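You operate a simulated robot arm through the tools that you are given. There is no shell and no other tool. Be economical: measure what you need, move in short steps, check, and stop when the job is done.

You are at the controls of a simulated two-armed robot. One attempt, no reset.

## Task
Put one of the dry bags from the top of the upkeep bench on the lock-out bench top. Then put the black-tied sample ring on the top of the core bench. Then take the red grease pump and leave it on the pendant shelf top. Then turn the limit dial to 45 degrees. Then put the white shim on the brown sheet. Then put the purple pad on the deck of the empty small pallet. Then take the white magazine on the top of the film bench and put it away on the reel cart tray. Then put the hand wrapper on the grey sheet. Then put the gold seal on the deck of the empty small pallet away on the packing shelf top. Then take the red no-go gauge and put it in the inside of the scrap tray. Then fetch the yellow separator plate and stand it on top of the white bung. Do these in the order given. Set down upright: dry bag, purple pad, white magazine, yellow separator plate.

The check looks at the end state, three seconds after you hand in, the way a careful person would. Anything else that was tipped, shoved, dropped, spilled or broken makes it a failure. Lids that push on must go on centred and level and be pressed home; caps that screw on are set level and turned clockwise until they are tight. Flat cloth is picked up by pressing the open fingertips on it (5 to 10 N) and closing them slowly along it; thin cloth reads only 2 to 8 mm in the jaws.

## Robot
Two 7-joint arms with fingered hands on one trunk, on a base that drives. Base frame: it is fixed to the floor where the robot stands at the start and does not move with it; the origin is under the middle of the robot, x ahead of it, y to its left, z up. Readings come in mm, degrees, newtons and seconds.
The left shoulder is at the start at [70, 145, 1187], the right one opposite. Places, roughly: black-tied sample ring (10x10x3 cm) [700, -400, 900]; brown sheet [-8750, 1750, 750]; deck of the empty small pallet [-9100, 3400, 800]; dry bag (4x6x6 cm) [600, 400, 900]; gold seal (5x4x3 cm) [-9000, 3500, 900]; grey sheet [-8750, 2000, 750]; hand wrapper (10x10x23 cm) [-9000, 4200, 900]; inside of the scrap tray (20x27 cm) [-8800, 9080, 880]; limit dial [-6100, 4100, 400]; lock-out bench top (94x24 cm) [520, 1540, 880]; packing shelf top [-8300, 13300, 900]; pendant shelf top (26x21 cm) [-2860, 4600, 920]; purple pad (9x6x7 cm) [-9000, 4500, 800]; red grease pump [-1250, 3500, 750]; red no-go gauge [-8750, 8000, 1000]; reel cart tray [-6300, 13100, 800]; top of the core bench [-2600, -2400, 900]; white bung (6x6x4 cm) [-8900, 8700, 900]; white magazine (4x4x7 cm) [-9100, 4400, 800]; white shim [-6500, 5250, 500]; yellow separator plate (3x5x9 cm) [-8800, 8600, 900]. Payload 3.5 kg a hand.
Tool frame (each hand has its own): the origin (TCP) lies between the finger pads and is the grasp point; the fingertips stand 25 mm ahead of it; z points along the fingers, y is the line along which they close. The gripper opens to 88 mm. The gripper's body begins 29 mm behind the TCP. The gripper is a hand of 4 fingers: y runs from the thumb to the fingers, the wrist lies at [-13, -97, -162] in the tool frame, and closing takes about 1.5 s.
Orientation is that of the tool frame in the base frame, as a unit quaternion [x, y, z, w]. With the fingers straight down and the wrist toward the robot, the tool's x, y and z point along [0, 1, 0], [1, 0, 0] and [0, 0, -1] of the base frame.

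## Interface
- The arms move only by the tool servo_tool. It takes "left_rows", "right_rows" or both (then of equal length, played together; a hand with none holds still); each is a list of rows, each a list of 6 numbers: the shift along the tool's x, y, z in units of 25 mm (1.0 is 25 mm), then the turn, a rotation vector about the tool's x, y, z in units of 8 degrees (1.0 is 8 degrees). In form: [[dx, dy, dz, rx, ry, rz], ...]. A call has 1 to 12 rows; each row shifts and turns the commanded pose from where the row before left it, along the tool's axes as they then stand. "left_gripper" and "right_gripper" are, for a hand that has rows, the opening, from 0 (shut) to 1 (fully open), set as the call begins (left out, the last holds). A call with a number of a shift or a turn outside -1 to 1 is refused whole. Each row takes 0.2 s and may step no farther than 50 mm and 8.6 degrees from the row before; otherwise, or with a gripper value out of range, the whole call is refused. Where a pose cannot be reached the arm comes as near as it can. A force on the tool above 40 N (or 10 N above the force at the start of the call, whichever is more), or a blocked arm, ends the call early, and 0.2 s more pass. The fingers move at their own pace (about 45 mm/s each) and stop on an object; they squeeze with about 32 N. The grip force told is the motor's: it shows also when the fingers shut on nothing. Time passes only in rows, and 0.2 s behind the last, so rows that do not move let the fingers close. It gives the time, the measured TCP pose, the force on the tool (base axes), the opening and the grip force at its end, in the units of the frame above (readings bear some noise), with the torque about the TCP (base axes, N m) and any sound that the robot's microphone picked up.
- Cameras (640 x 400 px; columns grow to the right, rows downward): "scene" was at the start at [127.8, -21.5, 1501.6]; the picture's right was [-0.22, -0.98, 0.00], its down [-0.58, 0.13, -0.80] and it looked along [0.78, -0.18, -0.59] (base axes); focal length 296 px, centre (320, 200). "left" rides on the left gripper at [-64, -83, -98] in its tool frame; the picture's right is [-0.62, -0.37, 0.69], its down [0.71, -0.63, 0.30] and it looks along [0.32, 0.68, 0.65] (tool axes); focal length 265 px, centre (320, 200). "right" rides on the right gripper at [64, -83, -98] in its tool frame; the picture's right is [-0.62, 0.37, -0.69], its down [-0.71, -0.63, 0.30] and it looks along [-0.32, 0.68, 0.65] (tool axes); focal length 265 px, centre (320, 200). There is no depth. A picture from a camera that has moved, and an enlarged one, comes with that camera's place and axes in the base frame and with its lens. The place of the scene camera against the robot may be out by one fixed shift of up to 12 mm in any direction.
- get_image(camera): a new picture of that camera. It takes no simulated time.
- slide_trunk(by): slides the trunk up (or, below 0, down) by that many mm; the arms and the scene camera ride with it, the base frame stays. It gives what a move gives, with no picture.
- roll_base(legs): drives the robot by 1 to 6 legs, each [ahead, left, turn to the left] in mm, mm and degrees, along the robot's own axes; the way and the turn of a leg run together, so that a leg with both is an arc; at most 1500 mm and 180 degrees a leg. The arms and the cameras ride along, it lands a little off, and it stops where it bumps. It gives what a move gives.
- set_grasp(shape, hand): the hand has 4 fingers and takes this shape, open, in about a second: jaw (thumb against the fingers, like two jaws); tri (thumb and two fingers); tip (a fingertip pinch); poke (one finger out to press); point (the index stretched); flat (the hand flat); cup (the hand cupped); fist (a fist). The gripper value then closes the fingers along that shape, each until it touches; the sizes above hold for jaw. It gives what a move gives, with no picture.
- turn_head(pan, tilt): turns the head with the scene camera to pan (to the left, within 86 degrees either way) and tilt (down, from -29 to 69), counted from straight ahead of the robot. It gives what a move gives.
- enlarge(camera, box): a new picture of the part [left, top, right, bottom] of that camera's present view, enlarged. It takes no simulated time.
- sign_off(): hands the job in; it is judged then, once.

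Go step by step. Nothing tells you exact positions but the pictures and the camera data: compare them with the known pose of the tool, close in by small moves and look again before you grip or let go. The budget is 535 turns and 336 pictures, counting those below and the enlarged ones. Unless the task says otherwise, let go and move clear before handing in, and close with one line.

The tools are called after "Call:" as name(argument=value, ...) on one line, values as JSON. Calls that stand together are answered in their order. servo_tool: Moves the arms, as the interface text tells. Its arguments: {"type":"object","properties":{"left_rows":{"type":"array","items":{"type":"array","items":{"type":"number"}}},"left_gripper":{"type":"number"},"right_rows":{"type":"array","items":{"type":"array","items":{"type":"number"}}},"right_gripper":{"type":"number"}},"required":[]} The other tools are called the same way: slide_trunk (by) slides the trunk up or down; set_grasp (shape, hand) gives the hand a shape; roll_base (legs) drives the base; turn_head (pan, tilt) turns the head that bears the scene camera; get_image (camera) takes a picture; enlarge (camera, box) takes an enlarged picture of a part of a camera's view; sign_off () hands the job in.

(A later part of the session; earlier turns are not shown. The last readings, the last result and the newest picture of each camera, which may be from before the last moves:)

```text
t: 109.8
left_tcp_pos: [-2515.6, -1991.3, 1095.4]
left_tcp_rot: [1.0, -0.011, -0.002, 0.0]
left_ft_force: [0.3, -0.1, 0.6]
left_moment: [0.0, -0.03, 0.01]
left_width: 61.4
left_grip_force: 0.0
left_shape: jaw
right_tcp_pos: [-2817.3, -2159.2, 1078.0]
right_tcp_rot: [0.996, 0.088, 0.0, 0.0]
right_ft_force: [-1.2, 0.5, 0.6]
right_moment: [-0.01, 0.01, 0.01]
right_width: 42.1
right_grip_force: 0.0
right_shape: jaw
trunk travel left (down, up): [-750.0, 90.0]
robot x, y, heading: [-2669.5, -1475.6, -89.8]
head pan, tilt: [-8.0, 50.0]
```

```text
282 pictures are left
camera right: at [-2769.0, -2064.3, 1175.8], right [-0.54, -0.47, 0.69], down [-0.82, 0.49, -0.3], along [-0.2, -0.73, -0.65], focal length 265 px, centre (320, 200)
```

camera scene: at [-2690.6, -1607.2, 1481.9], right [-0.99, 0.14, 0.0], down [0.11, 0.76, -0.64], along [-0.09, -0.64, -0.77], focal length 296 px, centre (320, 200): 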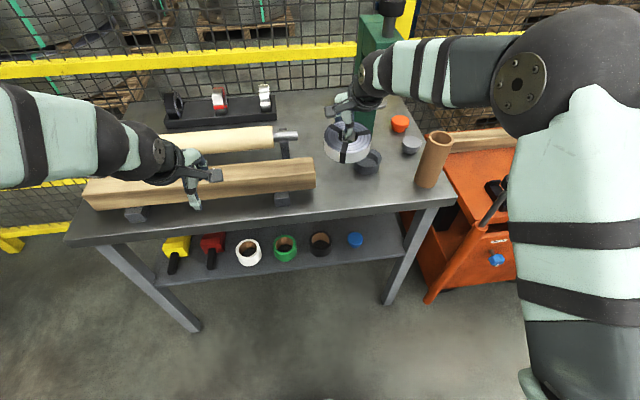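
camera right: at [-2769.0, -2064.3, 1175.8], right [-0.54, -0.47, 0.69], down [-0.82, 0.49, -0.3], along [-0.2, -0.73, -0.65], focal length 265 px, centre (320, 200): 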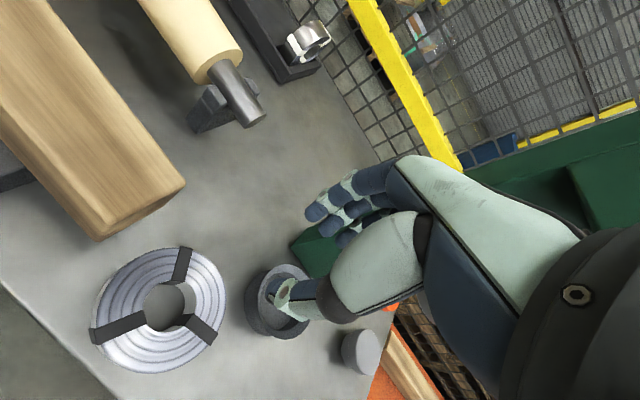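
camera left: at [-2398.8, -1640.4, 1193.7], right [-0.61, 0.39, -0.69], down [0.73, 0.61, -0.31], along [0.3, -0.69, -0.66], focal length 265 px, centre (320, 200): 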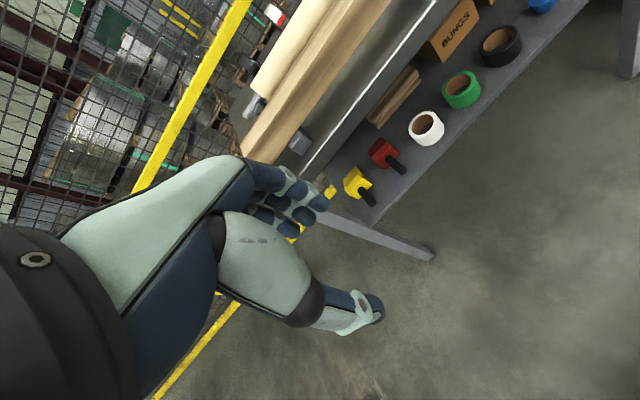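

The ring sits on the core bench. I'll back off and pull both hands in for driving, then turn toward the grease pump area.

Call:
roll_base(legs=[[-250, 0, 0]])

Call:
servo_tool(right_rows=[[0, -1, 0, 0, 0, 0.21], [0, -1, 0, 0, 0, 0.21], [0, -1, 0, 0, 0, 0.21], [0, -1, 0, 0, 0, 0.21], [0, -1, 0, 0, 0, 0.21], [0, -1, 0, 0, 0, 0.21], [0, -1, -0.5, 0, 0, 0], [0, -1, -0.5, 0, 0, 0], [0, -1, 0, 0, 0, 0]], left_rows=[[0, -0.5, -0.3, 0, 0, 0], [0, -0.5, -0.3, 0, 0, 0], [0, -0.5, -0.3, 0, 0, 0], [0, -0.5, -0.3, 0, 0, 0], [0, -0.5, -0.3, 0, 0, 0], [0, -0.5, -0.3, 0, 0, 0], [0, -0.5, 0, 0, 0, 0], [0, 0, 0, 0, 0, 0], [0, 0, 0, 0, 0, 0]], left_gripper=1, right_gripper=1)

Call:
roll_base(legs=[[0, 0, 135]])

Call:
turn_head(pan=30, tilt=20)

Call:
get_image(camera="scene")

```text
t: 111.6
left_tcp_pos: [-2515.4, -1741.8, 1094.8]
left_tcp_rot: [1.0, -0.01, -0.002, -0.001]
left_ft_force: [0.4, 0.0, 0.4]
left_moment: [-0.02, -0.02, 0.01]
left_width: 61.3
left_grip_force: 0.1
left_shape: jaw
right_tcp_pos: [-2817.5, -1910.0, 1076.9]
right_tcp_rot: [0.996, 0.09, 0.0, -0.002]
right_ft_force: [0.6, -1.0, -0.3]
right_moment: [0.03, 0.01, 0.01]
right_width: 41.7
right_grip_force: 0.1
right_shape: jaw
trunk travel left (down, up): [-750.0, 90.0]
robot x, y, heading: [-2671.8, -1225.8, -90.1]
head pan, tilt: [-8.0, 50.0]
```

```text
t: 113.6
left_tcp_pos: [-2515.5, -1651.2, 1141.8]
left_tcp_rot: [1.0, -0.009, -0.002, 0.001]
left_ft_force: [1.2, -0.2, 0.2]
left_moment: [0.01, 0.0, 0.03]
left_width: 87.9
left_grip_force: 0.1
left_shape: jaw
right_tcp_pos: [-2833.0, -1682.4, 1102.8]
right_tcp_rot: [1.0, 0.002, 0.0, 0.0]
right_ft_force: [0.4, -0.3, 0.3]
right_moment: [0.0, 0.01, -0.03]
right_width: 87.6
right_grip_force: 0.1
right_shape: jaw
trunk travel left (down, up): [-750.0, 90.0]
robot x, y, heading: [-2671.7, -1223.2, -89.9]
head pan, tilt: [-8.0, 50.0]
```

```text
t: 119.5
left_tcp_pos: [-2465.7, -819.3, 1140.6]
left_tcp_rot: [0.412, 0.911, -0.002, 0.001]
left_ft_force: [0.2, -0.3, -0.1]
left_moment: [0.06, 0.02, 0.0]
left_width: 87.4
left_grip_force: 0.1
left_shape: jaw
right_tcp_pos: [-2225.3, -1033.9, 1102.3]
right_tcp_rot: [0.401, 0.916, 0.0, 0.0]
right_ft_force: [0.2, 0.6, -0.1]
right_moment: [0.03, 0.0, 0.01]
right_width: 87.6
right_grip_force: 0.0
right_shape: jaw
trunk travel left (down, up): [-750.0, 90.0]
robot x, y, heading: [-2671.1, -1224.1, 42.7]
head pan, tilt: [-8.0, 50.0]
```

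```text
t: 120.5
left_tcp_pos: [-2463.8, -820.7, 1141.3]
left_tcp_rot: [0.412, 0.911, -0.001, 0.002]
left_ft_force: [0.4, 0.3, 0.0]
left_moment: [0.02, 0.0, -0.03]
left_width: 87.7
left_grip_force: 0.0
left_shape: jaw
right_tcp_pos: [-2225.6, -1033.1, 1102.6]
right_tcp_rot: [0.402, 0.916, 0.0, 0.0]
right_ft_force: [0.6, 0.1, 0.3]
right_moment: [-0.01, 0.02, 0.01]
right_width: 87.8
right_grip_force: 0.1
right_shape: jaw
trunk travel left (down, up): [-750.0, 90.0]
robot x, y, heading: [-2673.9, -1224.1, 42.6]
head pan, tilt: [30.0, 20.0]
```

```text
281 pictures are left
camera scene: at [-2615.3, -1104.7, 1527.6], right [0.95, -0.3, 0.0], down [-0.1, -0.33, -0.94], along [0.28, 0.9, -0.34], focal length 296 px, centre (320, 200)
```

scene: 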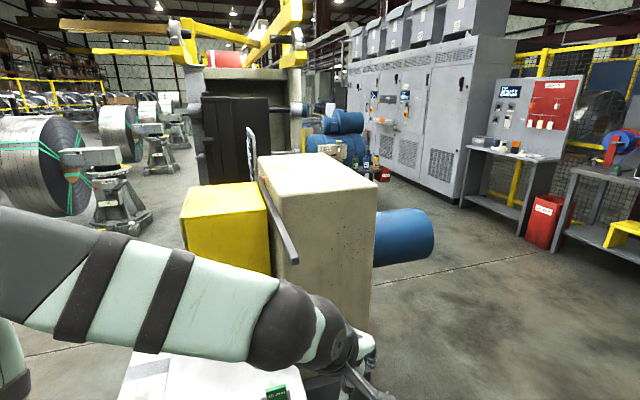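

The aisle lies to the right of the machine, along x ≈ -250. I'll drive along y ≈ -1225 to it, then turn up the aisle and go to about y = 1000.

Call:
roll_base(legs=[[0, 0, -42.6], [1250, 0, 0], [1250, 0, 0], [0, 0, 90], [1500, 0, 0], [700, 0, 0]])

Call:
turn_head(pan=30, tilt=20)

Call:
get_image(camera="scene")

```text
t: 149.0
left_tcp_pos: [-340.0, 1437.0, 1141.0]
left_tcp_rot: [0.012, 1.0, 0.0, 0.002]
left_ft_force: [-0.6, -0.1, 0.1]
left_moment: [-0.01, 0.0, 0.03]
left_width: 87.9
left_grip_force: 0.1
left_shape: jaw
right_tcp_pos: [-20.4, 1468.2, 1103.3]
right_tcp_rot: [-0.001, 1.0, -0.001, 0.0]
right_ft_force: [0.6, 0.2, -0.4]
right_moment: [0.01, 0.01, -0.01]
right_width: 87.4
right_grip_force: 0.0
right_shape: jaw
trunk travel left (down, up): [-750.0, 90.0]
robot x, y, heading: [-186.2, 1008.4, 90.3]
head pan, tilt: [30.0, 20.0]
```

```text
t: 149.6
left_tcp_pos: [-340.4, 1437.2, 1140.9]
left_tcp_rot: [0.011, 1.0, 0.0, 0.003]
left_ft_force: [-1.0, 0.2, 0.2]
left_moment: [0.0, -0.02, 0.01]
left_width: 87.5
left_grip_force: 0.1
left_shape: jaw
right_tcp_pos: [-20.7, 1469.5, 1103.5]
right_tcp_rot: [-0.001, 1.0, 0.0, -0.001]
right_ft_force: [0.7, -1.2, 0.2]
right_moment: [0.0, -0.05, 0.0]
right_width: 87.4
right_grip_force: 0.1
right_shape: jaw
trunk travel left (down, up): [-750.0, 90.0]
robot x, y, heading: [-184.1, 1007.0, 89.8]
head pan, tilt: [30.0, 20.0]
```

```text
280 pictures are left
camera scene: at [-236.1, 1138.1, 1527.7], right [0.87, 0.5, 0.0], down [0.17, -0.3, -0.94], along [-0.47, 0.81, -0.34], focal length 296 px, centre (320, 200)
```

scene: 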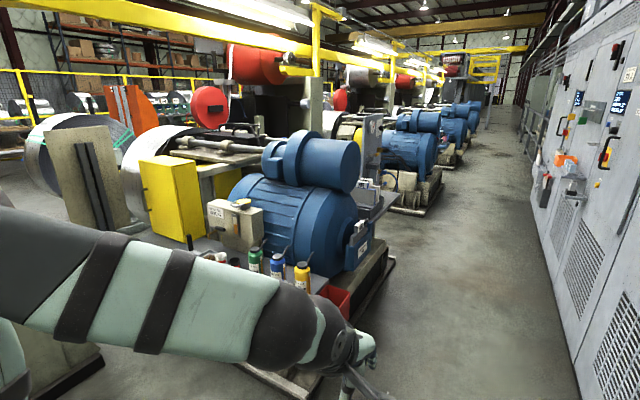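

Motor islands line the aisle on the left. The pump should be beyond the first motor, so I'll drive further and look left.

Call:
roll_base(legs=[[1500, 0, 0], [400, 0, 0]])

Call:
turn_head(pan=50, tilt=30)

Call:
get_image(camera="scene")

```text
t: 159.2
left_tcp_pos: [-289.8, 3356.3, 1141.3]
left_tcp_rot: [0.027, 1.0, 0.0, 0.002]
left_ft_force: [-0.1, -0.4, -1.4]
left_moment: [0.02, 0.0, 0.0]
left_width: 87.4
left_grip_force: 0.1
left_shape: jaw
right_tcp_pos: [30.5, 3377.1, 1102.9]
right_tcp_rot: [0.014, 1.0, 0.0, 0.0]
right_ft_force: [-0.8, 0.0, 0.4]
right_moment: [0.01, -0.01, 0.01]
right_width: 87.7
right_grip_force: 0.1
right_shape: jaw
trunk travel left (down, up): [-750.0, 90.0]
robot x, y, heading: [-146.7, 2922.2, 88.4]
head pan, tilt: [30.0, 20.0]
```

```text
t: 160.0
left_tcp_pos: [-290.3, 3357.5, 1140.3]
left_tcp_rot: [0.027, 1.0, -0.001, 0.002]
left_ft_force: [0.3, 0.7, -0.7]
left_moment: [-0.01, 0.01, 0.01]
left_width: 87.6
left_grip_force: 0.0
left_shape: jaw
right_tcp_pos: [30.5, 3378.7, 1102.5]
right_tcp_rot: [0.015, 1.0, 0.0, 0.0]
right_ft_force: [-1.4, -0.8, 0.4]
right_moment: [-0.03, 0.01, 0.03]
right_width: 87.5
right_grip_force: 0.1
right_shape: jaw
trunk travel left (down, up): [-750.0, 90.0]
robot x, y, heading: [-144.9, 2924.6, 88.3]
head pan, tilt: [50.0, 30.0]
```

```text
279 pictures are left
camera scene: at [-219.3, 3033.8, 1511.6], right [0.67, 0.74, 0.0], down [0.37, -0.33, -0.87], along [-0.64, 0.58, -0.5], focal length 296 px, centre (320, 200)
```

scene: 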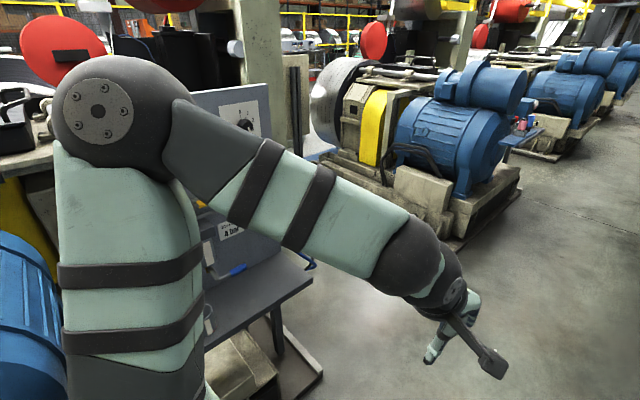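

The pump should be on a desk with a panel whose front is at about x = -780. I'll drive level with it, turn to face it and look.

Call:
roll_base(legs=[[560, 0, 0], [0, 0, 91.7]])

Call:
turn_head(pan=0, tilt=35)

Call:
get_image(camera="scene")

```text
t: 167.2
left_tcp_pos: [-554.9, 3339.0, 1140.8]
left_tcp_rot: [-0.7, 0.714, 0.001, 0.002]
left_ft_force: [0.3, -0.4, -0.2]
left_moment: [0.0, 0.0, -0.01]
left_width: 87.4
left_grip_force: 0.1
left_shape: jaw
right_tcp_pos: [-587.0, 3657.7, 1102.6]
right_tcp_rot: [0.709, -0.706, 0.0, -0.001]
right_ft_force: [0.1, 0.3, 0.1]
right_moment: [-0.01, -0.03, -0.01]
right_width: 87.3
right_grip_force: 0.0
right_shape: jaw
trunk travel left (down, up): [-750.0, 90.0]
robot x, y, heading: [-129.5, 3498.0, -179.9]
head pan, tilt: [50.0, 30.0]
```

```text
t: 168.4
left_tcp_pos: [-555.6, 3338.3, 1140.9]
left_tcp_rot: [-0.7, 0.714, 0.001, 0.002]
left_ft_force: [-0.1, -0.4, 0.3]
left_moment: [0.01, 0.01, -0.02]
left_width: 87.7
left_grip_force: 0.0
left_shape: jaw
right_tcp_pos: [-587.1, 3658.0, 1102.2]
right_tcp_rot: [0.708, -0.706, 0.0, -0.001]
right_ft_force: [0.0, 0.4, -0.2]
right_moment: [0.02, 0.02, 0.01]
right_width: 87.5
right_grip_force: 0.2
right_shape: jaw
trunk travel left (down, up): [-750.0, 90.0]
robot x, y, heading: [-125.1, 3499.1, -179.7]
head pan, tilt: [0.0, 35.0]
```

```text
278 pictures are left
camera scene: at [-274.0, 3493.8, 1503.8], right [0.0, 1.0, 0.0], down [0.57, 0.0, -0.82], along [-0.82, 0.0, -0.57], focal length 296 px, centre (320, 200)
```

scene: 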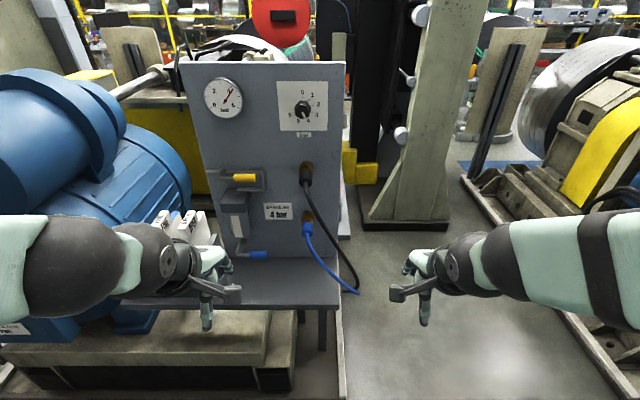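

I see a gauge panel on the stand, but no red pump yet. I'll enlarge.

Call:
enlarge(camera="scene", box=[120, 150, 400, 325])

Call:
get_image(camera="left")

Call:
get_image(camera="right")

```text
2.29 times, centred on (260, 238) of scene
camera zoom: at [-274.0, 3493.8, 1503.8], right [0.0, 1.0, 0.0], down [0.57, 0.0, -0.82], along [-0.82, 0.0, -0.57], focal length 677 px, centre (457, 114)
```

zoom: 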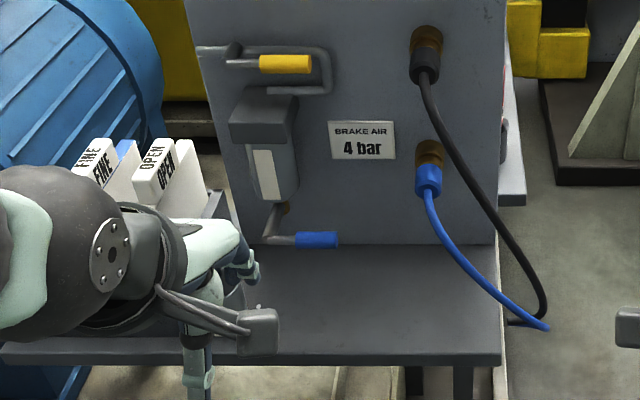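

```text
276 pictures are left
camera left: at [-469.7, 3400.6, 1239.2], right [0.38, 0.62, -0.69], down [0.62, -0.73, -0.31], along [-0.69, -0.31, -0.66], focal length 265 px, centre (320, 200)
```

left: 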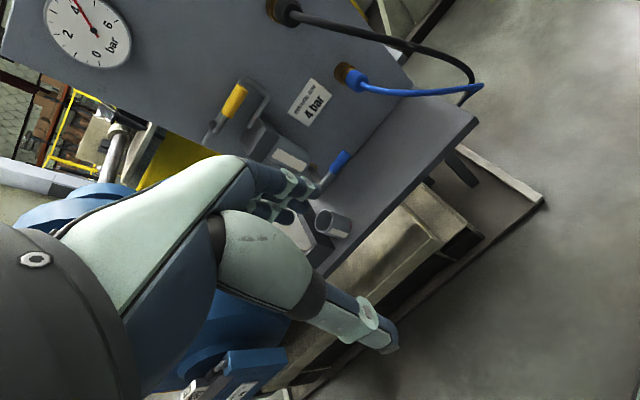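

```text
275 pictures are left
camera right: at [-503.4, 3594.5, 1200.6], right [-0.37, 0.62, 0.69], down [0.63, 0.72, -0.3], along [-0.68, 0.32, -0.65], focal length 265 px, centre (320, 200)
```

right: 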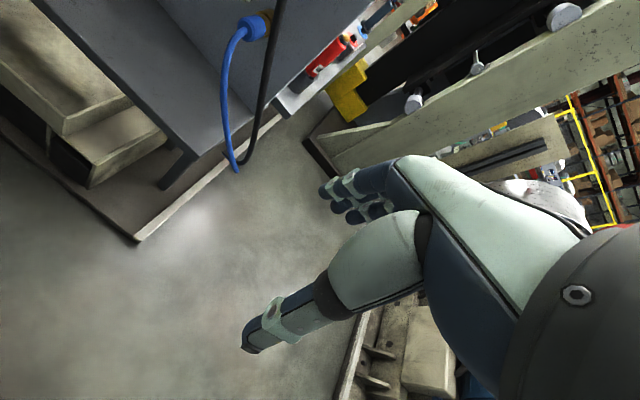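

In the right camera a red thing lies on a shelf behind the panel's right side. I'll move right along the aisle and look into the gap.

Call:
roll_base(legs=[[0, -600, 0]])

Call:
turn_head(pan=25, tilt=30)

Call:
get_image(camera="scene")

```text
t: 171.8
left_tcp_pos: [-554.9, 3939.1, 1141.3]
left_tcp_rot: [-0.697, 0.717, 0.001, 0.002]
left_ft_force: [-0.4, -0.3, -0.6]
left_moment: [0.02, 0.02, 0.0]
left_width: 87.3
left_grip_force: 0.0
left_shape: jaw
right_tcp_pos: [-584.5, 4259.5, 1102.3]
right_tcp_rot: [-0.705, 0.709, 0.001, 0.001]
right_ft_force: [1.0, 0.4, -0.3]
right_moment: [-0.06, 0.02, 0.01]
right_width: 87.6
right_grip_force: 0.2
right_shape: jaw
trunk travel left (down, up): [-750.0, 90.0]
robot x, y, heading: [-126.9, 4094.8, 179.5]
head pan, tilt: [0.0, 35.0]
```

```text
t: 172.7
left_tcp_pos: [-555.0, 3942.0, 1139.6]
left_tcp_rot: [-0.697, 0.717, 0.002, 0.001]
left_ft_force: [0.3, -0.4, 0.0]
left_moment: [0.03, 0.0, 0.03]
left_width: 87.5
left_grip_force: 0.0
left_shape: jaw
right_tcp_pos: [-584.2, 4259.8, 1102.9]
right_tcp_rot: [-0.705, 0.709, 0.0, 0.0]
right_ft_force: [-0.5, -0.2, 0.7]
right_moment: [0.02, 0.01, 0.0]
right_width: 87.7
right_grip_force: 0.1
right_shape: jaw
trunk travel left (down, up): [-750.0, 90.0]
robot x, y, heading: [-125.7, 4097.3, 179.5]
head pan, tilt: [25.0, 30.0]
```

```text
274 pictures are left
camera scene: at [-266.6, 4056.2, 1511.6], right [-0.42, 0.91, 0.0], down [0.46, 0.21, -0.87], along [-0.79, -0.36, -0.5], focal length 296 px, centre (320, 200)
```

scene: 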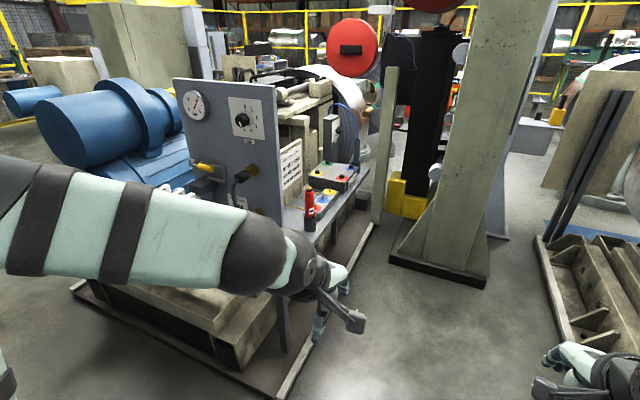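

The red grease pump stands on the shelf behind the panel near [-1250, 3558]. I'll drive into the gap and turn to face it.

Call:
roll_base(legs=[[1270, -120, 0.5], [0, 0, 90]])

Call:
turn_head(pan=10, tilt=40)

Call:
get_image(camera="scene")

```text
t: 182.8
left_tcp_pos: [-1234.3, 3804.5, 1140.2]
left_tcp_rot: [1.0, -0.027, -0.002, 0.0]
left_ft_force: [-0.1, -0.3, 0.4]
left_moment: [0.01, -0.02, 0.0]
left_width: 87.6
left_grip_force: 0.0
left_shape: jaw
right_tcp_pos: [-1553.8, 3783.0, 1103.5]
right_tcp_rot: [1.0, -0.014, 0.001, 0.0]
right_ft_force: [0.1, 0.0, -0.6]
right_moment: [0.02, 0.05, 0.03]
right_width: 87.3
right_grip_force: 0.1
right_shape: jaw
trunk travel left (down, up): [-750.0, 90.0]
robot x, y, heading: [-1373.2, 4236.1, -91.9]
head pan, tilt: [25.0, 30.0]
```

```text
t: 183.6
left_tcp_pos: [-1233.8, 3804.6, 1140.4]
left_tcp_rot: [1.0, -0.026, -0.001, 0.0]
left_ft_force: [0.0, 0.0, -0.3]
left_moment: [0.0, 0.02, -0.02]
left_width: 87.6
left_grip_force: 0.2
left_shape: jaw
right_tcp_pos: [-1553.3, 3783.9, 1101.5]
right_tcp_rot: [1.0, -0.013, 0.0, -0.001]
right_ft_force: [0.3, 0.2, -0.1]
right_moment: [-0.03, 0.01, 0.06]
right_width: 87.7
right_grip_force: 0.1
right_shape: jaw
trunk travel left (down, up): [-750.0, 90.0]
robot x, y, heading: [-1380.7, 4238.3, -91.5]
head pan, tilt: [10.0, 40.0]
```

```text
273 pictures are left
camera scene: at [-1374.3, 4100.1, 1496.3], right [-0.99, -0.14, 0.0], down [-0.09, 0.64, -0.77], along [0.11, -0.76, -0.64], focal length 296 px, centre (320, 200)
```

scene: 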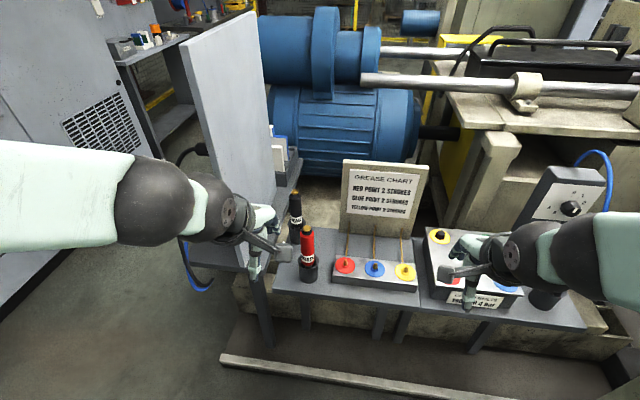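

I see the red pump next to a black one on the shelf. Zooming in.

Call:
enlarge(camera="scene", box=[230, 170, 390, 300])

Call:
get_image(camera="left")

```text
3.08 times, centred on (310, 235) of scene
camera zoom: at [-1374.3, 4100.1, 1496.3], right [-0.99, -0.14, 0.0], down [-0.09, 0.64, -0.77], along [0.11, -0.76, -0.64], focal length 912 px, centre (351, 92)
```

zoom: 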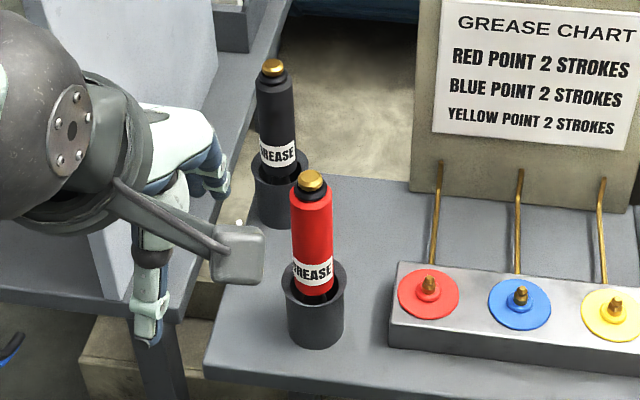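

```text
271 pictures are left
camera left: at [-1291.9, 3891.2, 1239.2], right [-0.6, 0.4, -0.69], down [0.75, 0.59, -0.31], along [0.28, -0.7, -0.66], focal length 265 px, centre (320, 200)
```

left: 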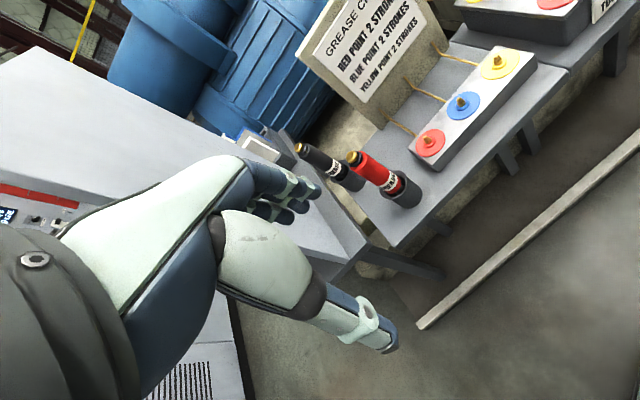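

The red pump is upright in a cup at about x -1247, y 3491, with its top at z 868; the body is about 40 mm thick. I'll drive 140 closer and bring the left hand over it.

Call:
roll_base(legs=[[140, 0, 1.5]])

Call:
get_image(camera="left")

Call:
get_image(camera="scene")

```text
t: 184.9
left_tcp_pos: [-1224.0, 3669.4, 1141.7]
left_tcp_rot: [1.0, -0.013, -0.002, 0.001]
left_ft_force: [0.4, 1.0, 0.8]
left_moment: [-0.01, -0.02, 0.01]
left_width: 87.5
left_grip_force: 0.0
left_shape: jaw
right_tcp_pos: [-1543.0, 3640.3, 1103.9]
right_tcp_rot: [1.0, -0.001, 0.0, 0.001]
right_ft_force: [-0.8, 0.7, 1.2]
right_moment: [0.0, -0.01, -0.01]
right_width: 87.5
right_grip_force: 0.0
right_shape: jaw
trunk travel left (down, up): [-750.0, 90.0]
robot x, y, heading: [-1378.3, 4096.5, -90.1]
head pan, tilt: [10.0, 40.0]
```

```text
270 pictures are left
camera left: at [-1284.8, 3756.1, 1240.0], right [-0.61, 0.38, -0.69], down [0.73, 0.61, -0.31], along [0.3, -0.69, -0.65], focal length 265 px, centre (320, 200)
```

left: 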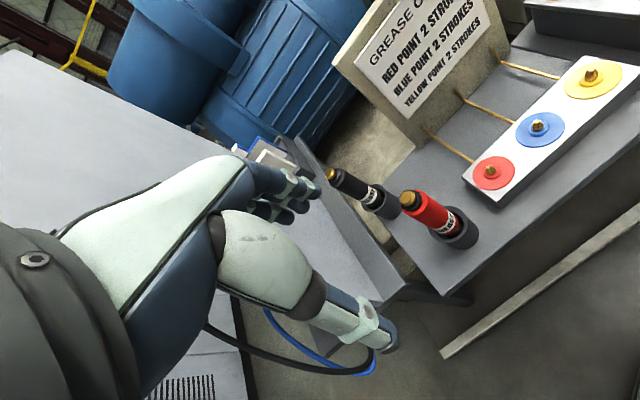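

```text
269 pictures are left
camera scene: at [-1373.2, 3963.3, 1496.6], right [-0.99, -0.17, 0.0], down [-0.11, 0.63, -0.77], along [0.13, -0.76, -0.64], focal length 296 px, centre (320, 200)
```

scene: 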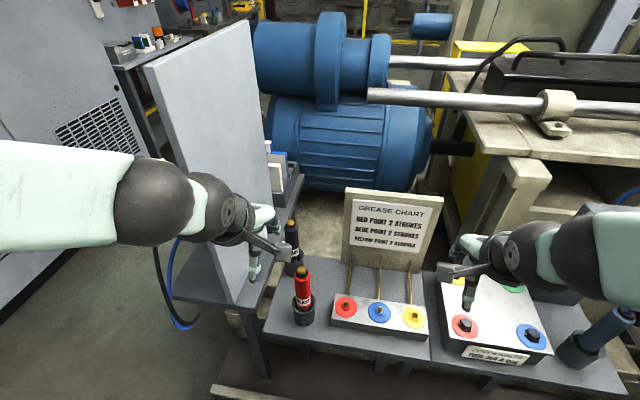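

Combining the two robot positions, the cap is at about [-1252, 3551, 928] (my earlier estimate was ill-conditioned). I'll move above it at z ≈ 1040 and look again.

Call:
servo_tool(left_rows=[[-0.22, 0.9, 0, 0, 0, 0], [-0.22, 0.9, 0.5, 0, 0, 0], [-0.22, 0.9, 0.8, 0, 0, 0], [-0.22, 0.9, 0.9, 0, 0, 0], [-0.2, 0.8, 0.9, 0, 0, 0], [0, 0.3, 0.9, 0, 0, 0], [0, 0, 0, 0, 0, 0]], left_gripper=1)

Call:
get_image(camera="left")

Call:
enlarge(camera="scene", box=[200, 180, 400, 345])

```text
t: 186.5
left_tcp_pos: [-1255.8, 3552.8, 1039.9]
left_tcp_rot: [1.0, -0.013, -0.002, 0.0]
left_ft_force: [-0.8, -0.1, 0.2]
left_moment: [0.0, -0.01, -0.02]
left_width: 87.8
left_grip_force: 0.1
left_shape: jaw
right_tcp_pos: [-1542.0, 3639.2, 1103.7]
right_tcp_rot: [1.0, -0.001, -0.001, 0.001]
right_ft_force: [0.3, 0.1, -0.8]
right_moment: [-0.03, 0.03, -0.01]
right_width: 87.6
right_grip_force: 0.1
right_shape: jaw
trunk travel left (down, up): [-750.0, 90.0]
robot x, y, heading: [-1382.1, 4094.6, -90.0]
head pan, tilt: [10.0, 40.0]
```

```text
268 pictures are left
camera left: at [-1317.1, 3638.3, 1139.4], right [-0.61, 0.38, -0.69], down [0.73, 0.61, -0.31], along [0.3, -0.69, -0.66], focal length 265 px, centre (320, 200)
```

left: 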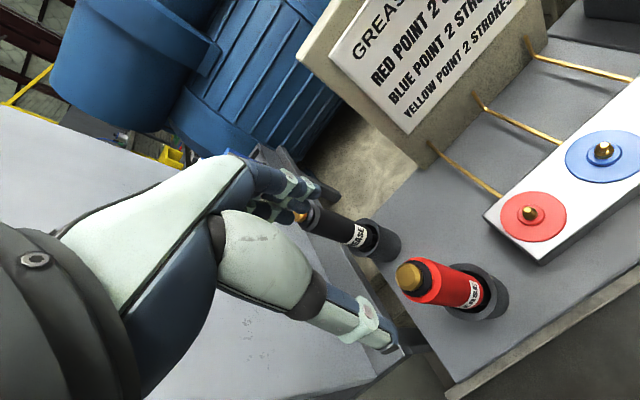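

```text
2.42 times, centred on (300, 262) of scene
camera zoom: at [-1373.1, 3961.1, 1496.3], right [-0.99, -0.17, 0.0], down [-0.11, 0.63, -0.77], along [0.13, -0.76, -0.64], focal length 718 px, centre (368, 48)
```

zoom: 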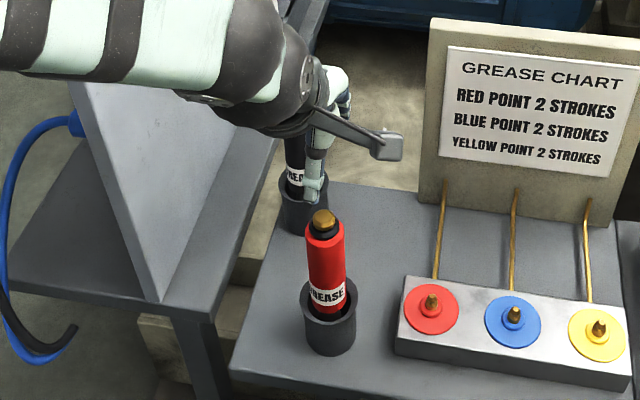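

The cap is now pinned at about [-1248, 3549, 917]. I'll centre on it and descend to just above the cap.

Call:
servo_tool(left_rows=[[0.3, 0.15, 0.6, 0, 0, 0], [0, 0, 0.8, 0, 0, 0], [0, 0, 0.8, 0, 0, 0], [0, 0, 0.8, 0, 0, 0], [0, 0, 0.4, 0, 0, 0], [0, 0, 0, 0, 0, 0]])

Call:
get_image(camera="left")

Call:
enlarge(camera="scene", box=[200, 180, 400, 345])

```text
t: 187.9
left_tcp_pos: [-1247.1, 3547.7, 956.3]
left_tcp_rot: [1.0, -0.013, -0.002, -0.001]
left_ft_force: [0.5, 0.2, -0.4]
left_moment: [0.0, -0.01, -0.01]
left_width: 87.8
left_grip_force: 0.1
left_shape: jaw
right_tcp_pos: [-1543.3, 3638.4, 1102.7]
right_tcp_rot: [1.0, -0.001, -0.001, 0.0]
right_ft_force: [-0.4, -1.2, 0.0]
right_moment: [-0.03, 0.01, -0.03]
right_width: 87.6
right_grip_force: 0.0
right_shape: jaw
trunk travel left (down, up): [-750.0, 90.0]
robot x, y, heading: [-1379.8, 4092.5, -90.1]
head pan, tilt: [10.0, 40.0]
```

```text
266 pictures are left
camera left: at [-1308.7, 3632.1, 1054.7], right [-0.61, 0.38, -0.69], down [0.73, 0.61, -0.31], along [0.3, -0.69, -0.66], focal length 265 px, centre (320, 200)
```

left: 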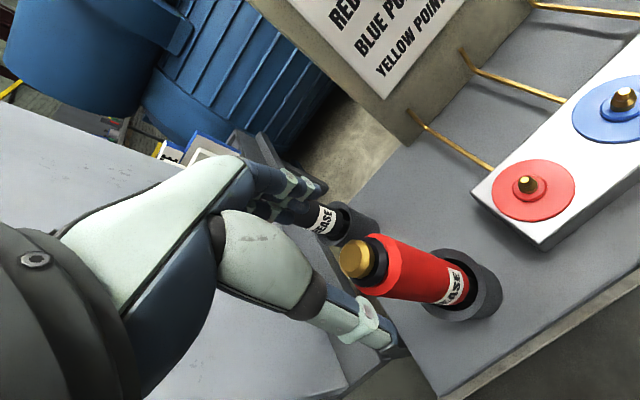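

```text
2.42 times, centred on (300, 262) of scene
camera zoom: at [-1373.2, 3960.5, 1496.3], right [-0.99, -0.17, 0.0], down [-0.11, 0.63, -0.77], along [0.13, -0.75, -0.64], focal length 718 px, centre (368, 48)
```

zoom: 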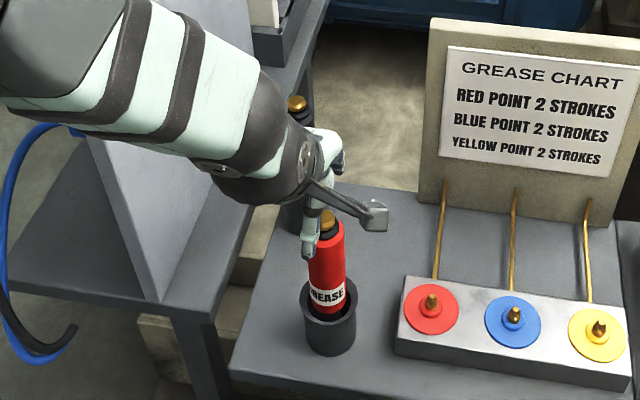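

The cap sits right between thumb and fingers. I'll descend to z ≈ 896 and grip.

Call:
servo_tool(left_rows=[[0, 0, 0.6, 0, 0, 0], [0, 0, 0.6, 0, 0, 0], [0, 0, 0.6, 0, 0, 0], [0, 0, 0.5, 0, 0, 0], [0, 0, 0, 0, 0, 0]])

Call:
get_image(camera="left")

```text
t: 189.1
left_tcp_pos: [-1249.9, 3548.6, 898.4]
left_tcp_rot: [1.0, -0.012, -0.003, 0.001]
left_ft_force: [-0.3, 0.2, -0.1]
left_moment: [0.02, -0.04, 0.0]
left_width: 87.5
left_grip_force: 0.2
left_shape: jaw
right_tcp_pos: [-1543.3, 3638.5, 1102.7]
right_tcp_rot: [1.0, -0.001, 0.0, -0.001]
right_ft_force: [-0.4, 0.3, 0.7]
right_moment: [0.0, 0.0, -0.02]
right_width: 87.8
right_grip_force: 0.0
right_shape: jaw
trunk travel left (down, up): [-750.0, 90.0]
robot x, y, heading: [-1379.5, 4096.8, -90.3]
head pan, tilt: [10.0, 40.0]
```

```text
264 pictures are left
camera left: at [-1310.0, 3632.5, 996.5], right [-0.61, 0.38, -0.69], down [0.73, 0.61, -0.31], along [0.3, -0.69, -0.66], focal length 265 px, centre (320, 200)
```

left: 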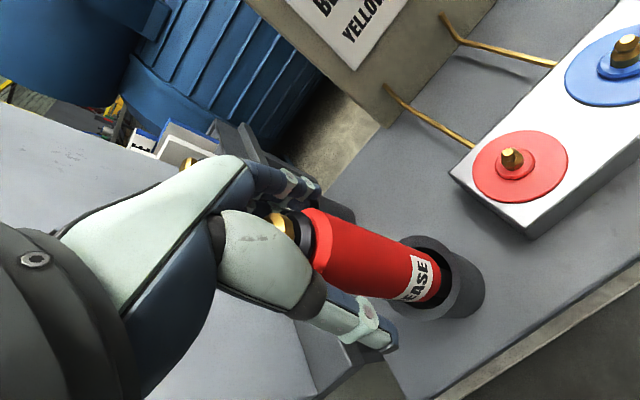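

The fingertips straddle the red body. Closing now.

Call:
servo_tool(left_rows=[[0, 0, 0, 0, 0, 0], [0, 0, 0, 0, 0, 0], [0, 0, 0, 0, 0, 0], [0, 0, 0, 0, 0, 0], [0, 0, 0, 0, 0, 0], [0, 0, 0, 0, 0, 0], [0, 0, 0, 0, 0, 0], [0, 0, 0, 0, 0, 0]], left_gripper=0)

Call:
get_image(camera="left")

```text
t: 190.9
left_tcp_pos: [-1249.8, 3546.3, 897.7]
left_tcp_rot: [1.0, -0.013, -0.003, 0.0]
left_ft_force: [0.4, 0.2, 0.4]
left_moment: [0.07, 0.0, -0.04]
left_width: 30.5
left_grip_force: 32.1
left_shape: jaw
right_tcp_pos: [-1544.2, 3639.8, 1103.3]
right_tcp_rot: [1.0, 0.0, 0.0, -0.001]
right_ft_force: [-1.3, -1.3, 0.1]
right_moment: [-0.02, 0.0, -0.03]
right_width: 87.7
right_grip_force: 0.0
right_shape: jaw
trunk travel left (down, up): [-750.0, 90.0]
robot x, y, heading: [-1377.0, 4101.0, -90.1]
head pan, tilt: [10.0, 40.0]
```

```text
263 pictures are left
camera left: at [-1310.0, 3632.4, 996.5], right [-0.61, 0.39, -0.69], down [0.73, 0.61, -0.31], along [0.3, -0.69, -0.66], focal length 265 px, centre (320, 200)
```

left: 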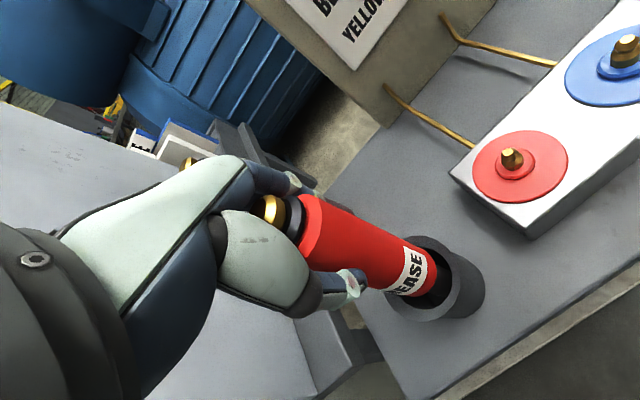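

Gripped at 30.5 mm. I'll lift it straight out of the cup.

Call:
servo_tool(left_rows=[[0, 0, -0.4, 0, 0, 0], [0, 0, -0.6, 0, 0, 0], [0, 0, -0.8, 0, 0, 0], [0, 0, -1, 0, 0, 0], [0, 0, -1, 0, 0, 0], [0, 0, -1, 0, 0, 0], [0, 0, -1, 0, 0, 0], [0, 0, -1, 0, 0, 0], [0, 0, -1, 0, 0, 0]])

Call:
get_image(camera="left")

Call:
get_image(camera="scene")

```text
t: 192.9
left_tcp_pos: [-1249.6, 3550.3, 1093.2]
left_tcp_rot: [1.0, -0.013, -0.004, -0.001]
left_ft_force: [-0.1, -0.4, -4.1]
left_moment: [0.0, -0.01, -0.01]
left_width: 30.6
left_grip_force: 32.1
left_shape: jaw
right_tcp_pos: [-1543.0, 3637.3, 1104.1]
right_tcp_rot: [1.0, -0.001, 0.0, 0.0]
right_ft_force: [-1.3, 0.8, -0.2]
right_moment: [-0.01, -0.01, -0.02]
right_width: 87.6
right_grip_force: 0.1
right_shape: jaw
trunk travel left (down, up): [-750.0, 90.0]
robot x, y, heading: [-1374.5, 4098.3, -90.1]
head pan, tilt: [10.0, 40.0]
```

```text
262 pictures are left
camera left: at [-1309.6, 3635.7, 1191.7], right [-0.61, 0.38, -0.69], down [0.73, 0.61, -0.31], along [0.3, -0.69, -0.66], focal length 265 px, centre (320, 200)
```

left: 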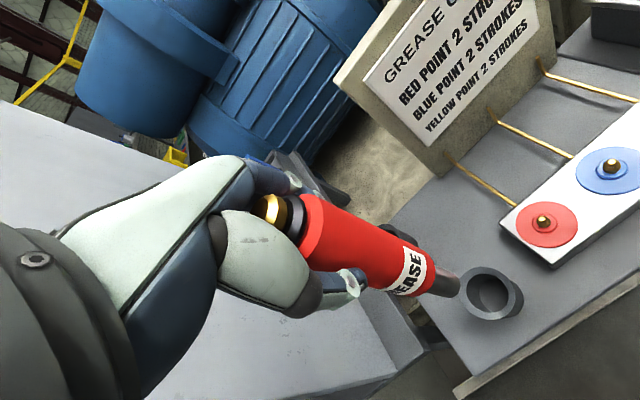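

```text
261 pictures are left
camera scene: at [-1373.1, 3960.4, 1496.2], right [-0.99, -0.17, 0.0], down [-0.11, 0.63, -0.77], along [0.13, -0.75, -0.64], focal length 296 px, centre (320, 200)
```

scene: 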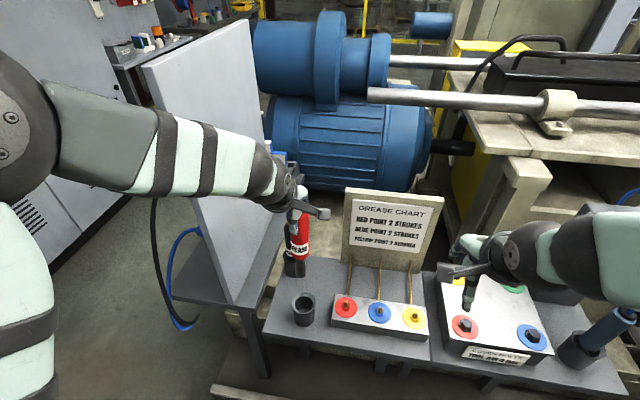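

The pump is out. I'll back off, turn right to face -x and look for the pendant shelf.

Call:
roll_base(legs=[[-450, 150, 0], [0, 0, -90]])

Call:
turn_head(pan=0, tilt=20)

Call:
get_image(camera="scene")

Call:
enlarge(camera="left", box=[220, 150, 500, 325])

```text
t: 199.6
left_tcp_pos: [-1779.2, 4425.0, 1093.1]
left_tcp_rot: [-0.695, 0.719, 0.001, 0.002]
left_ft_force: [-0.7, 0.1, -3.7]
left_moment: [0.0, -0.01, 0.01]
left_width: 30.1
left_grip_force: 31.8
left_shape: jaw
right_tcp_pos: [-1688.9, 4719.3, 1101.6]
right_tcp_rot: [-0.704, 0.71, -0.001, 0.0]
right_ft_force: [-0.1, 1.3, -0.1]
right_moment: [0.01, -0.02, -0.02]
right_width: 87.9
right_grip_force: 0.1
right_shape: jaw
trunk travel left (down, up): [-750.0, 90.0]
robot x, y, heading: [-1231.3, 4553.0, 179.1]
head pan, tilt: [10.0, 40.0]
```

```text
t: 200.5
left_tcp_pos: [-1778.8, 4425.7, 1093.0]
left_tcp_rot: [-0.695, 0.719, 0.001, 0.003]
left_ft_force: [0.7, 0.3, -4.0]
left_moment: [-0.05, 0.01, -0.02]
left_width: 30.2
left_grip_force: 32.5
left_shape: jaw
right_tcp_pos: [-1689.3, 4720.2, 1102.6]
right_tcp_rot: [-0.704, 0.71, 0.0, 0.001]
right_ft_force: [-0.3, 1.0, 0.3]
right_moment: [0.0, 0.01, -0.02]
right_width: 87.4
right_grip_force: 0.1
right_shape: jaw
trunk travel left (down, up): [-750.0, 90.0]
robot x, y, heading: [-1236.2, 4552.2, 179.6]
head pan, tilt: [0.0, 20.0]
```

```text
260 pictures are left
camera scene: at [-1383.1, 4551.7, 1527.5], right [0.01, 1.0, 0.0], down [0.34, 0.0, -0.94], along [-0.94, 0.01, -0.34], focal length 296 px, centre (320, 200)
```

scene: 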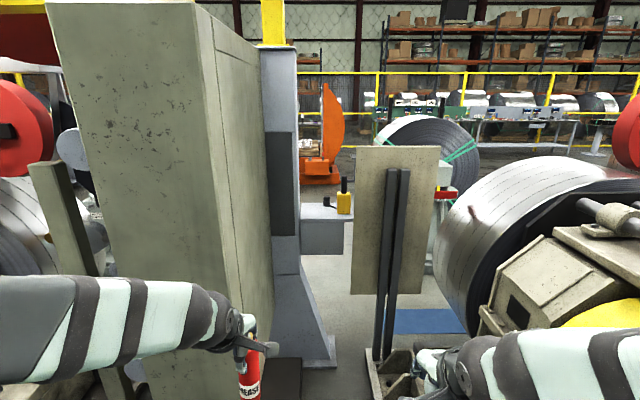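

```text
2.29 times, centred on (360, 238) of left
camera zoom: at [-1692.7, 4487.3, 1191.1], right [0.39, 0.61, -0.69], down [0.61, -0.73, -0.31], along [-0.69, -0.3, -0.66], focal length 607 px, centre (229, 114)
```

zoom: 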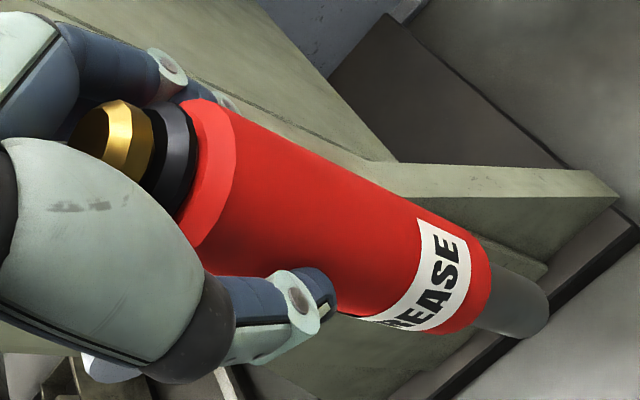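

The pendant shelf is at the far end of a gap too narrow for my base, so I need to reach it from the west. I'll go back down the aisle to the south lane.

Call:
roll_base(legs=[[-1080, 0, 0], [0, 0, 90.4], [1500, 0, 0], [1500, 0, 0], [1500, 0, 0], [1250, 0, 0]])

Call:
roll_base(legs=[[0, 0, -90]])

Call:
turn_head(pan=0, tilt=15)

Call:
get_image(camera="scene")

```text
t: 236.8
left_tcp_pos: [-536.3, -1758.6, 1092.5]
left_tcp_rot: [0.999, -0.054, -0.003, -0.001]
left_ft_force: [-0.2, -0.1, -4.0]
left_moment: [0.0, -0.03, 0.03]
left_width: 29.9
left_grip_force: 32.1
left_shape: jaw
right_tcp_pos: [-821.2, -1646.2, 1103.2]
right_tcp_rot: [0.999, -0.044, 0.0, 0.0]
right_ft_force: [1.0, 0.3, 0.1]
right_moment: [0.01, -0.01, -0.01]
right_width: 87.6
right_grip_force: 0.0
right_shape: jaw
trunk travel left (down, up): [-750.0, 90.0]
robot x, y, heading: [-620.3, -1201.9, -95.0]
head pan, tilt: [0.0, 20.0]
```

```text
t: 241.0
left_tcp_pos: [-1174.7, -1294.3, 1091.7]
left_tcp_rot: [-0.671, 0.741, 0.001, 0.003]
left_ft_force: [-0.8, -0.1, -4.8]
left_moment: [0.0, -0.01, 0.0]
left_width: 29.6
left_grip_force: 32.0
left_shape: jaw
right_tcp_pos: [-1064.6, -1006.4, 1102.4]
right_tcp_rot: [-0.681, 0.732, 0.001, 0.001]
right_ft_force: [-0.5, 0.6, -0.4]
right_moment: [0.0, -0.02, 0.03]
right_width: 88.0
right_grip_force: 0.0
right_shape: jaw
trunk travel left (down, up): [-750.0, 90.0]
robot x, y, heading: [-623.7, -1203.5, 175.7]
head pan, tilt: [0.0, 20.0]
```

```text
t: 241.7
left_tcp_pos: [-1174.3, -1294.1, 1092.1]
left_tcp_rot: [-0.672, 0.74, 0.0, 0.002]
left_ft_force: [-1.1, -0.1, -3.0]
left_moment: [0.0, 0.01, 0.04]
left_width: 29.5
left_grip_force: 31.9
left_shape: jaw
right_tcp_pos: [-1064.6, -1006.9, 1103.2]
right_tcp_rot: [-0.681, 0.733, 0.001, 0.0]
right_ft_force: [0.0, 0.3, 0.4]
right_moment: [-0.02, -0.02, 0.02]
right_width: 87.4
right_grip_force: 0.1
right_shape: jaw
trunk travel left (down, up): [-750.0, 90.0]
robot x, y, heading: [-621.5, -1203.4, 175.6]
head pan, tilt: [0.0, 15.0]
```

```text
258 pictures are left
camera scene: at [-771.5, -1194.4, 1535.7], right [0.08, 1.0, 0.0], down [0.26, -0.02, -0.97], along [-0.96, 0.07, -0.26], focal length 296 px, centre (320, 200)
```

scene: 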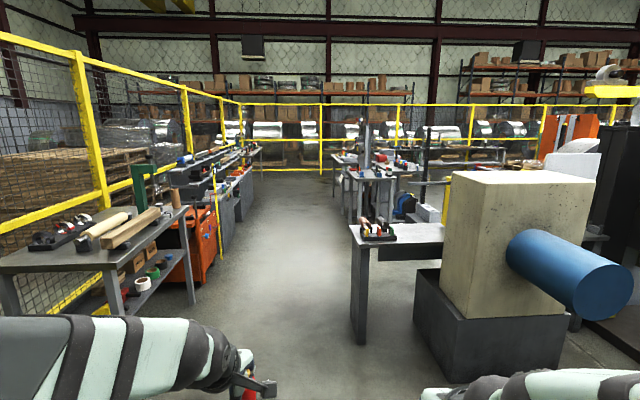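

The lane west is clear. I'll go to about x = -3500, then look north for the passage.

Call:
roll_base(legs=[[0, 0, 4.4], [1450, 0, 0]])

Call:
roll_base(legs=[[1400, 0, 0]])

Call:
turn_head(pan=-80, tilt=20)

Call:
get_image(camera="scene")

```text
t: 249.3
left_tcp_pos: [-2614.0, -1270.5, 1092.2]
left_tcp_rot: [-0.681, 0.733, 0.0, 0.002]
left_ft_force: [0.1, -0.2, -4.0]
left_moment: [-0.04, 0.03, 0.01]
left_width: 29.5
left_grip_force: 32.3
left_shape: jaw
right_tcp_pos: [-2512.9, -980.6, 1102.6]
right_tcp_rot: [-0.689, 0.725, 0.0, 0.0]
right_ft_force: [0.5, -0.8, 0.0]
right_moment: [-0.02, -0.02, 0.0]
right_width: 87.4
right_grip_force: 0.1
right_shape: jaw
trunk travel left (down, up): [-750.0, 90.0]
robot x, y, heading: [-2064.1, -1165.7, 177.0]
head pan, tilt: [0.0, 15.0]
```

```text
t: 256.2
left_tcp_pos: [-3997.0, -1212.3, 1092.7]
left_tcp_rot: [-0.684, 0.729, 0.001, 0.002]
left_ft_force: [0.5, 0.5, -4.4]
left_moment: [-0.02, 0.01, 0.0]
left_width: 29.6
left_grip_force: 32.0
left_shape: jaw
right_tcp_pos: [-3897.0, -922.3, 1102.7]
right_tcp_rot: [-0.693, 0.721, 0.0, 0.0]
right_ft_force: [-0.2, 0.2, 0.0]
right_moment: [0.02, 0.01, 0.02]
right_width: 87.6
right_grip_force: 0.1
right_shape: jaw
trunk travel left (down, up): [-750.0, 90.0]
robot x, y, heading: [-3445.9, -1098.9, 177.9]
head pan, tilt: [0.0, 15.0]
```

```text
t: 257.7
left_tcp_pos: [-3997.5, -1212.8, 1093.2]
left_tcp_rot: [-0.685, 0.729, 0.001, 0.002]
left_ft_force: [0.4, 0.3, -3.6]
left_moment: [0.03, -0.02, -0.01]
left_width: 29.9
left_grip_force: 31.4
left_shape: jaw
right_tcp_pos: [-3897.9, -921.6, 1102.6]
right_tcp_rot: [-0.693, 0.721, 0.0, 0.001]
right_ft_force: [0.3, 0.5, -0.5]
right_moment: [0.0, -0.02, 0.0]
right_width: 87.5
right_grip_force: 0.1
right_shape: jaw
trunk travel left (down, up): [-750.0, 90.0]
robot x, y, heading: [-3446.6, -1102.5, 177.5]
head pan, tilt: [-80.0, 20.0]
```

```text
257 pictures are left
camera scene: at [-3517.3, -1009.9, 1527.7], right [0.99, 0.13, 0.0], down [0.05, -0.34, -0.94], along [-0.13, 0.93, -0.34], focal length 296 px, centre (320, 200)
```

scene: 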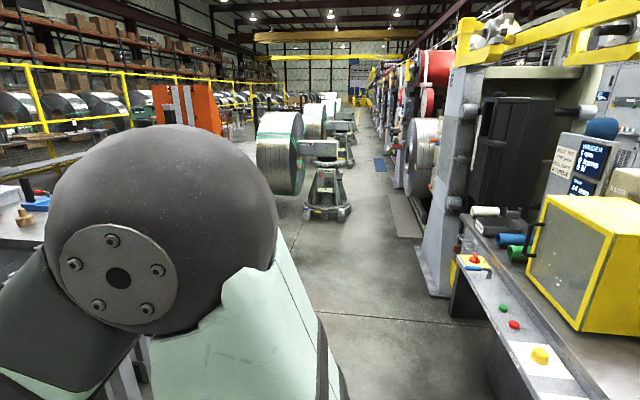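

There's a north aisle between the line (x ≈ -3000) and the decoiler stands (x ≈ -3700). I'll turn north and advance partway, then check clearances.

Call:
roll_base(legs=[[0, 0, -87.5], [1300, -20, 0]])

Call:
turn_head(pan=0, tilt=15)

Call:
get_image(camera="scene")

```text
t: 268.2
left_tcp_pos: [-3588.4, 789.3, 1093.7]
left_tcp_rot: [0.003, 1.0, -0.001, 0.002]
left_ft_force: [0.0, 0.1, -4.3]
left_moment: [-0.02, 0.01, -0.04]
left_width: 29.1
left_grip_force: 31.9
left_shape: jaw
right_tcp_pos: [-3293.4, 708.6, 1103.1]
right_tcp_rot: [-0.01, 1.0, 0.001, 0.001]
right_ft_force: [0.6, 0.0, -0.1]
right_moment: [0.0, 0.02, 0.03]
right_width: 87.6
right_grip_force: 0.1
right_shape: jaw
trunk travel left (down, up): [-750.0, 90.0]
robot x, y, heading: [-3450.8, 247.8, 91.1]
head pan, tilt: [-80.0, 20.0]
```

```text
t: 269.7
left_tcp_pos: [-3589.0, 789.9, 1091.9]
left_tcp_rot: [0.003, 1.0, -0.001, 0.001]
left_ft_force: [-0.7, -0.2, -3.8]
left_moment: [0.01, 0.02, 0.01]
left_width: 29.2
left_grip_force: 32.1
left_shape: jaw
right_tcp_pos: [-3293.4, 708.5, 1102.7]
right_tcp_rot: [-0.009, 1.0, 0.001, 0.001]
right_ft_force: [-0.4, 1.0, -0.5]
right_moment: [-0.01, 0.0, 0.01]
right_width: 87.9
right_grip_force: 0.0
right_shape: jaw
trunk travel left (down, up): [-750.0, 90.0]
robot x, y, heading: [-3445.1, 247.8, 91.0]
head pan, tilt: [0.0, 15.0]
```

```text
256 pictures are left
camera scene: at [-3457.0, 389.0, 1535.7], right [1.0, 0.02, 0.0], down [0.0, -0.26, -0.97], along [-0.02, 0.97, -0.26], focal length 296 px, centre (320, 200)
```

scene: 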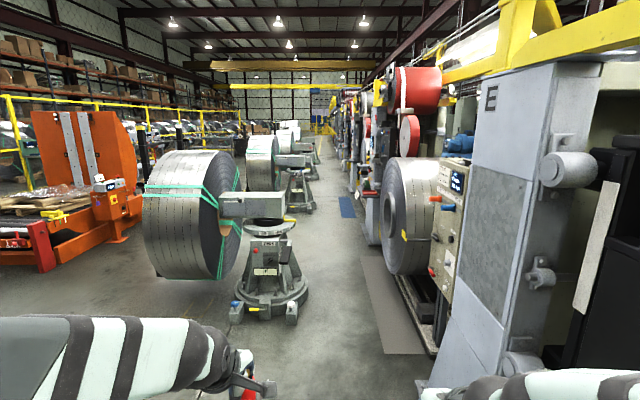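

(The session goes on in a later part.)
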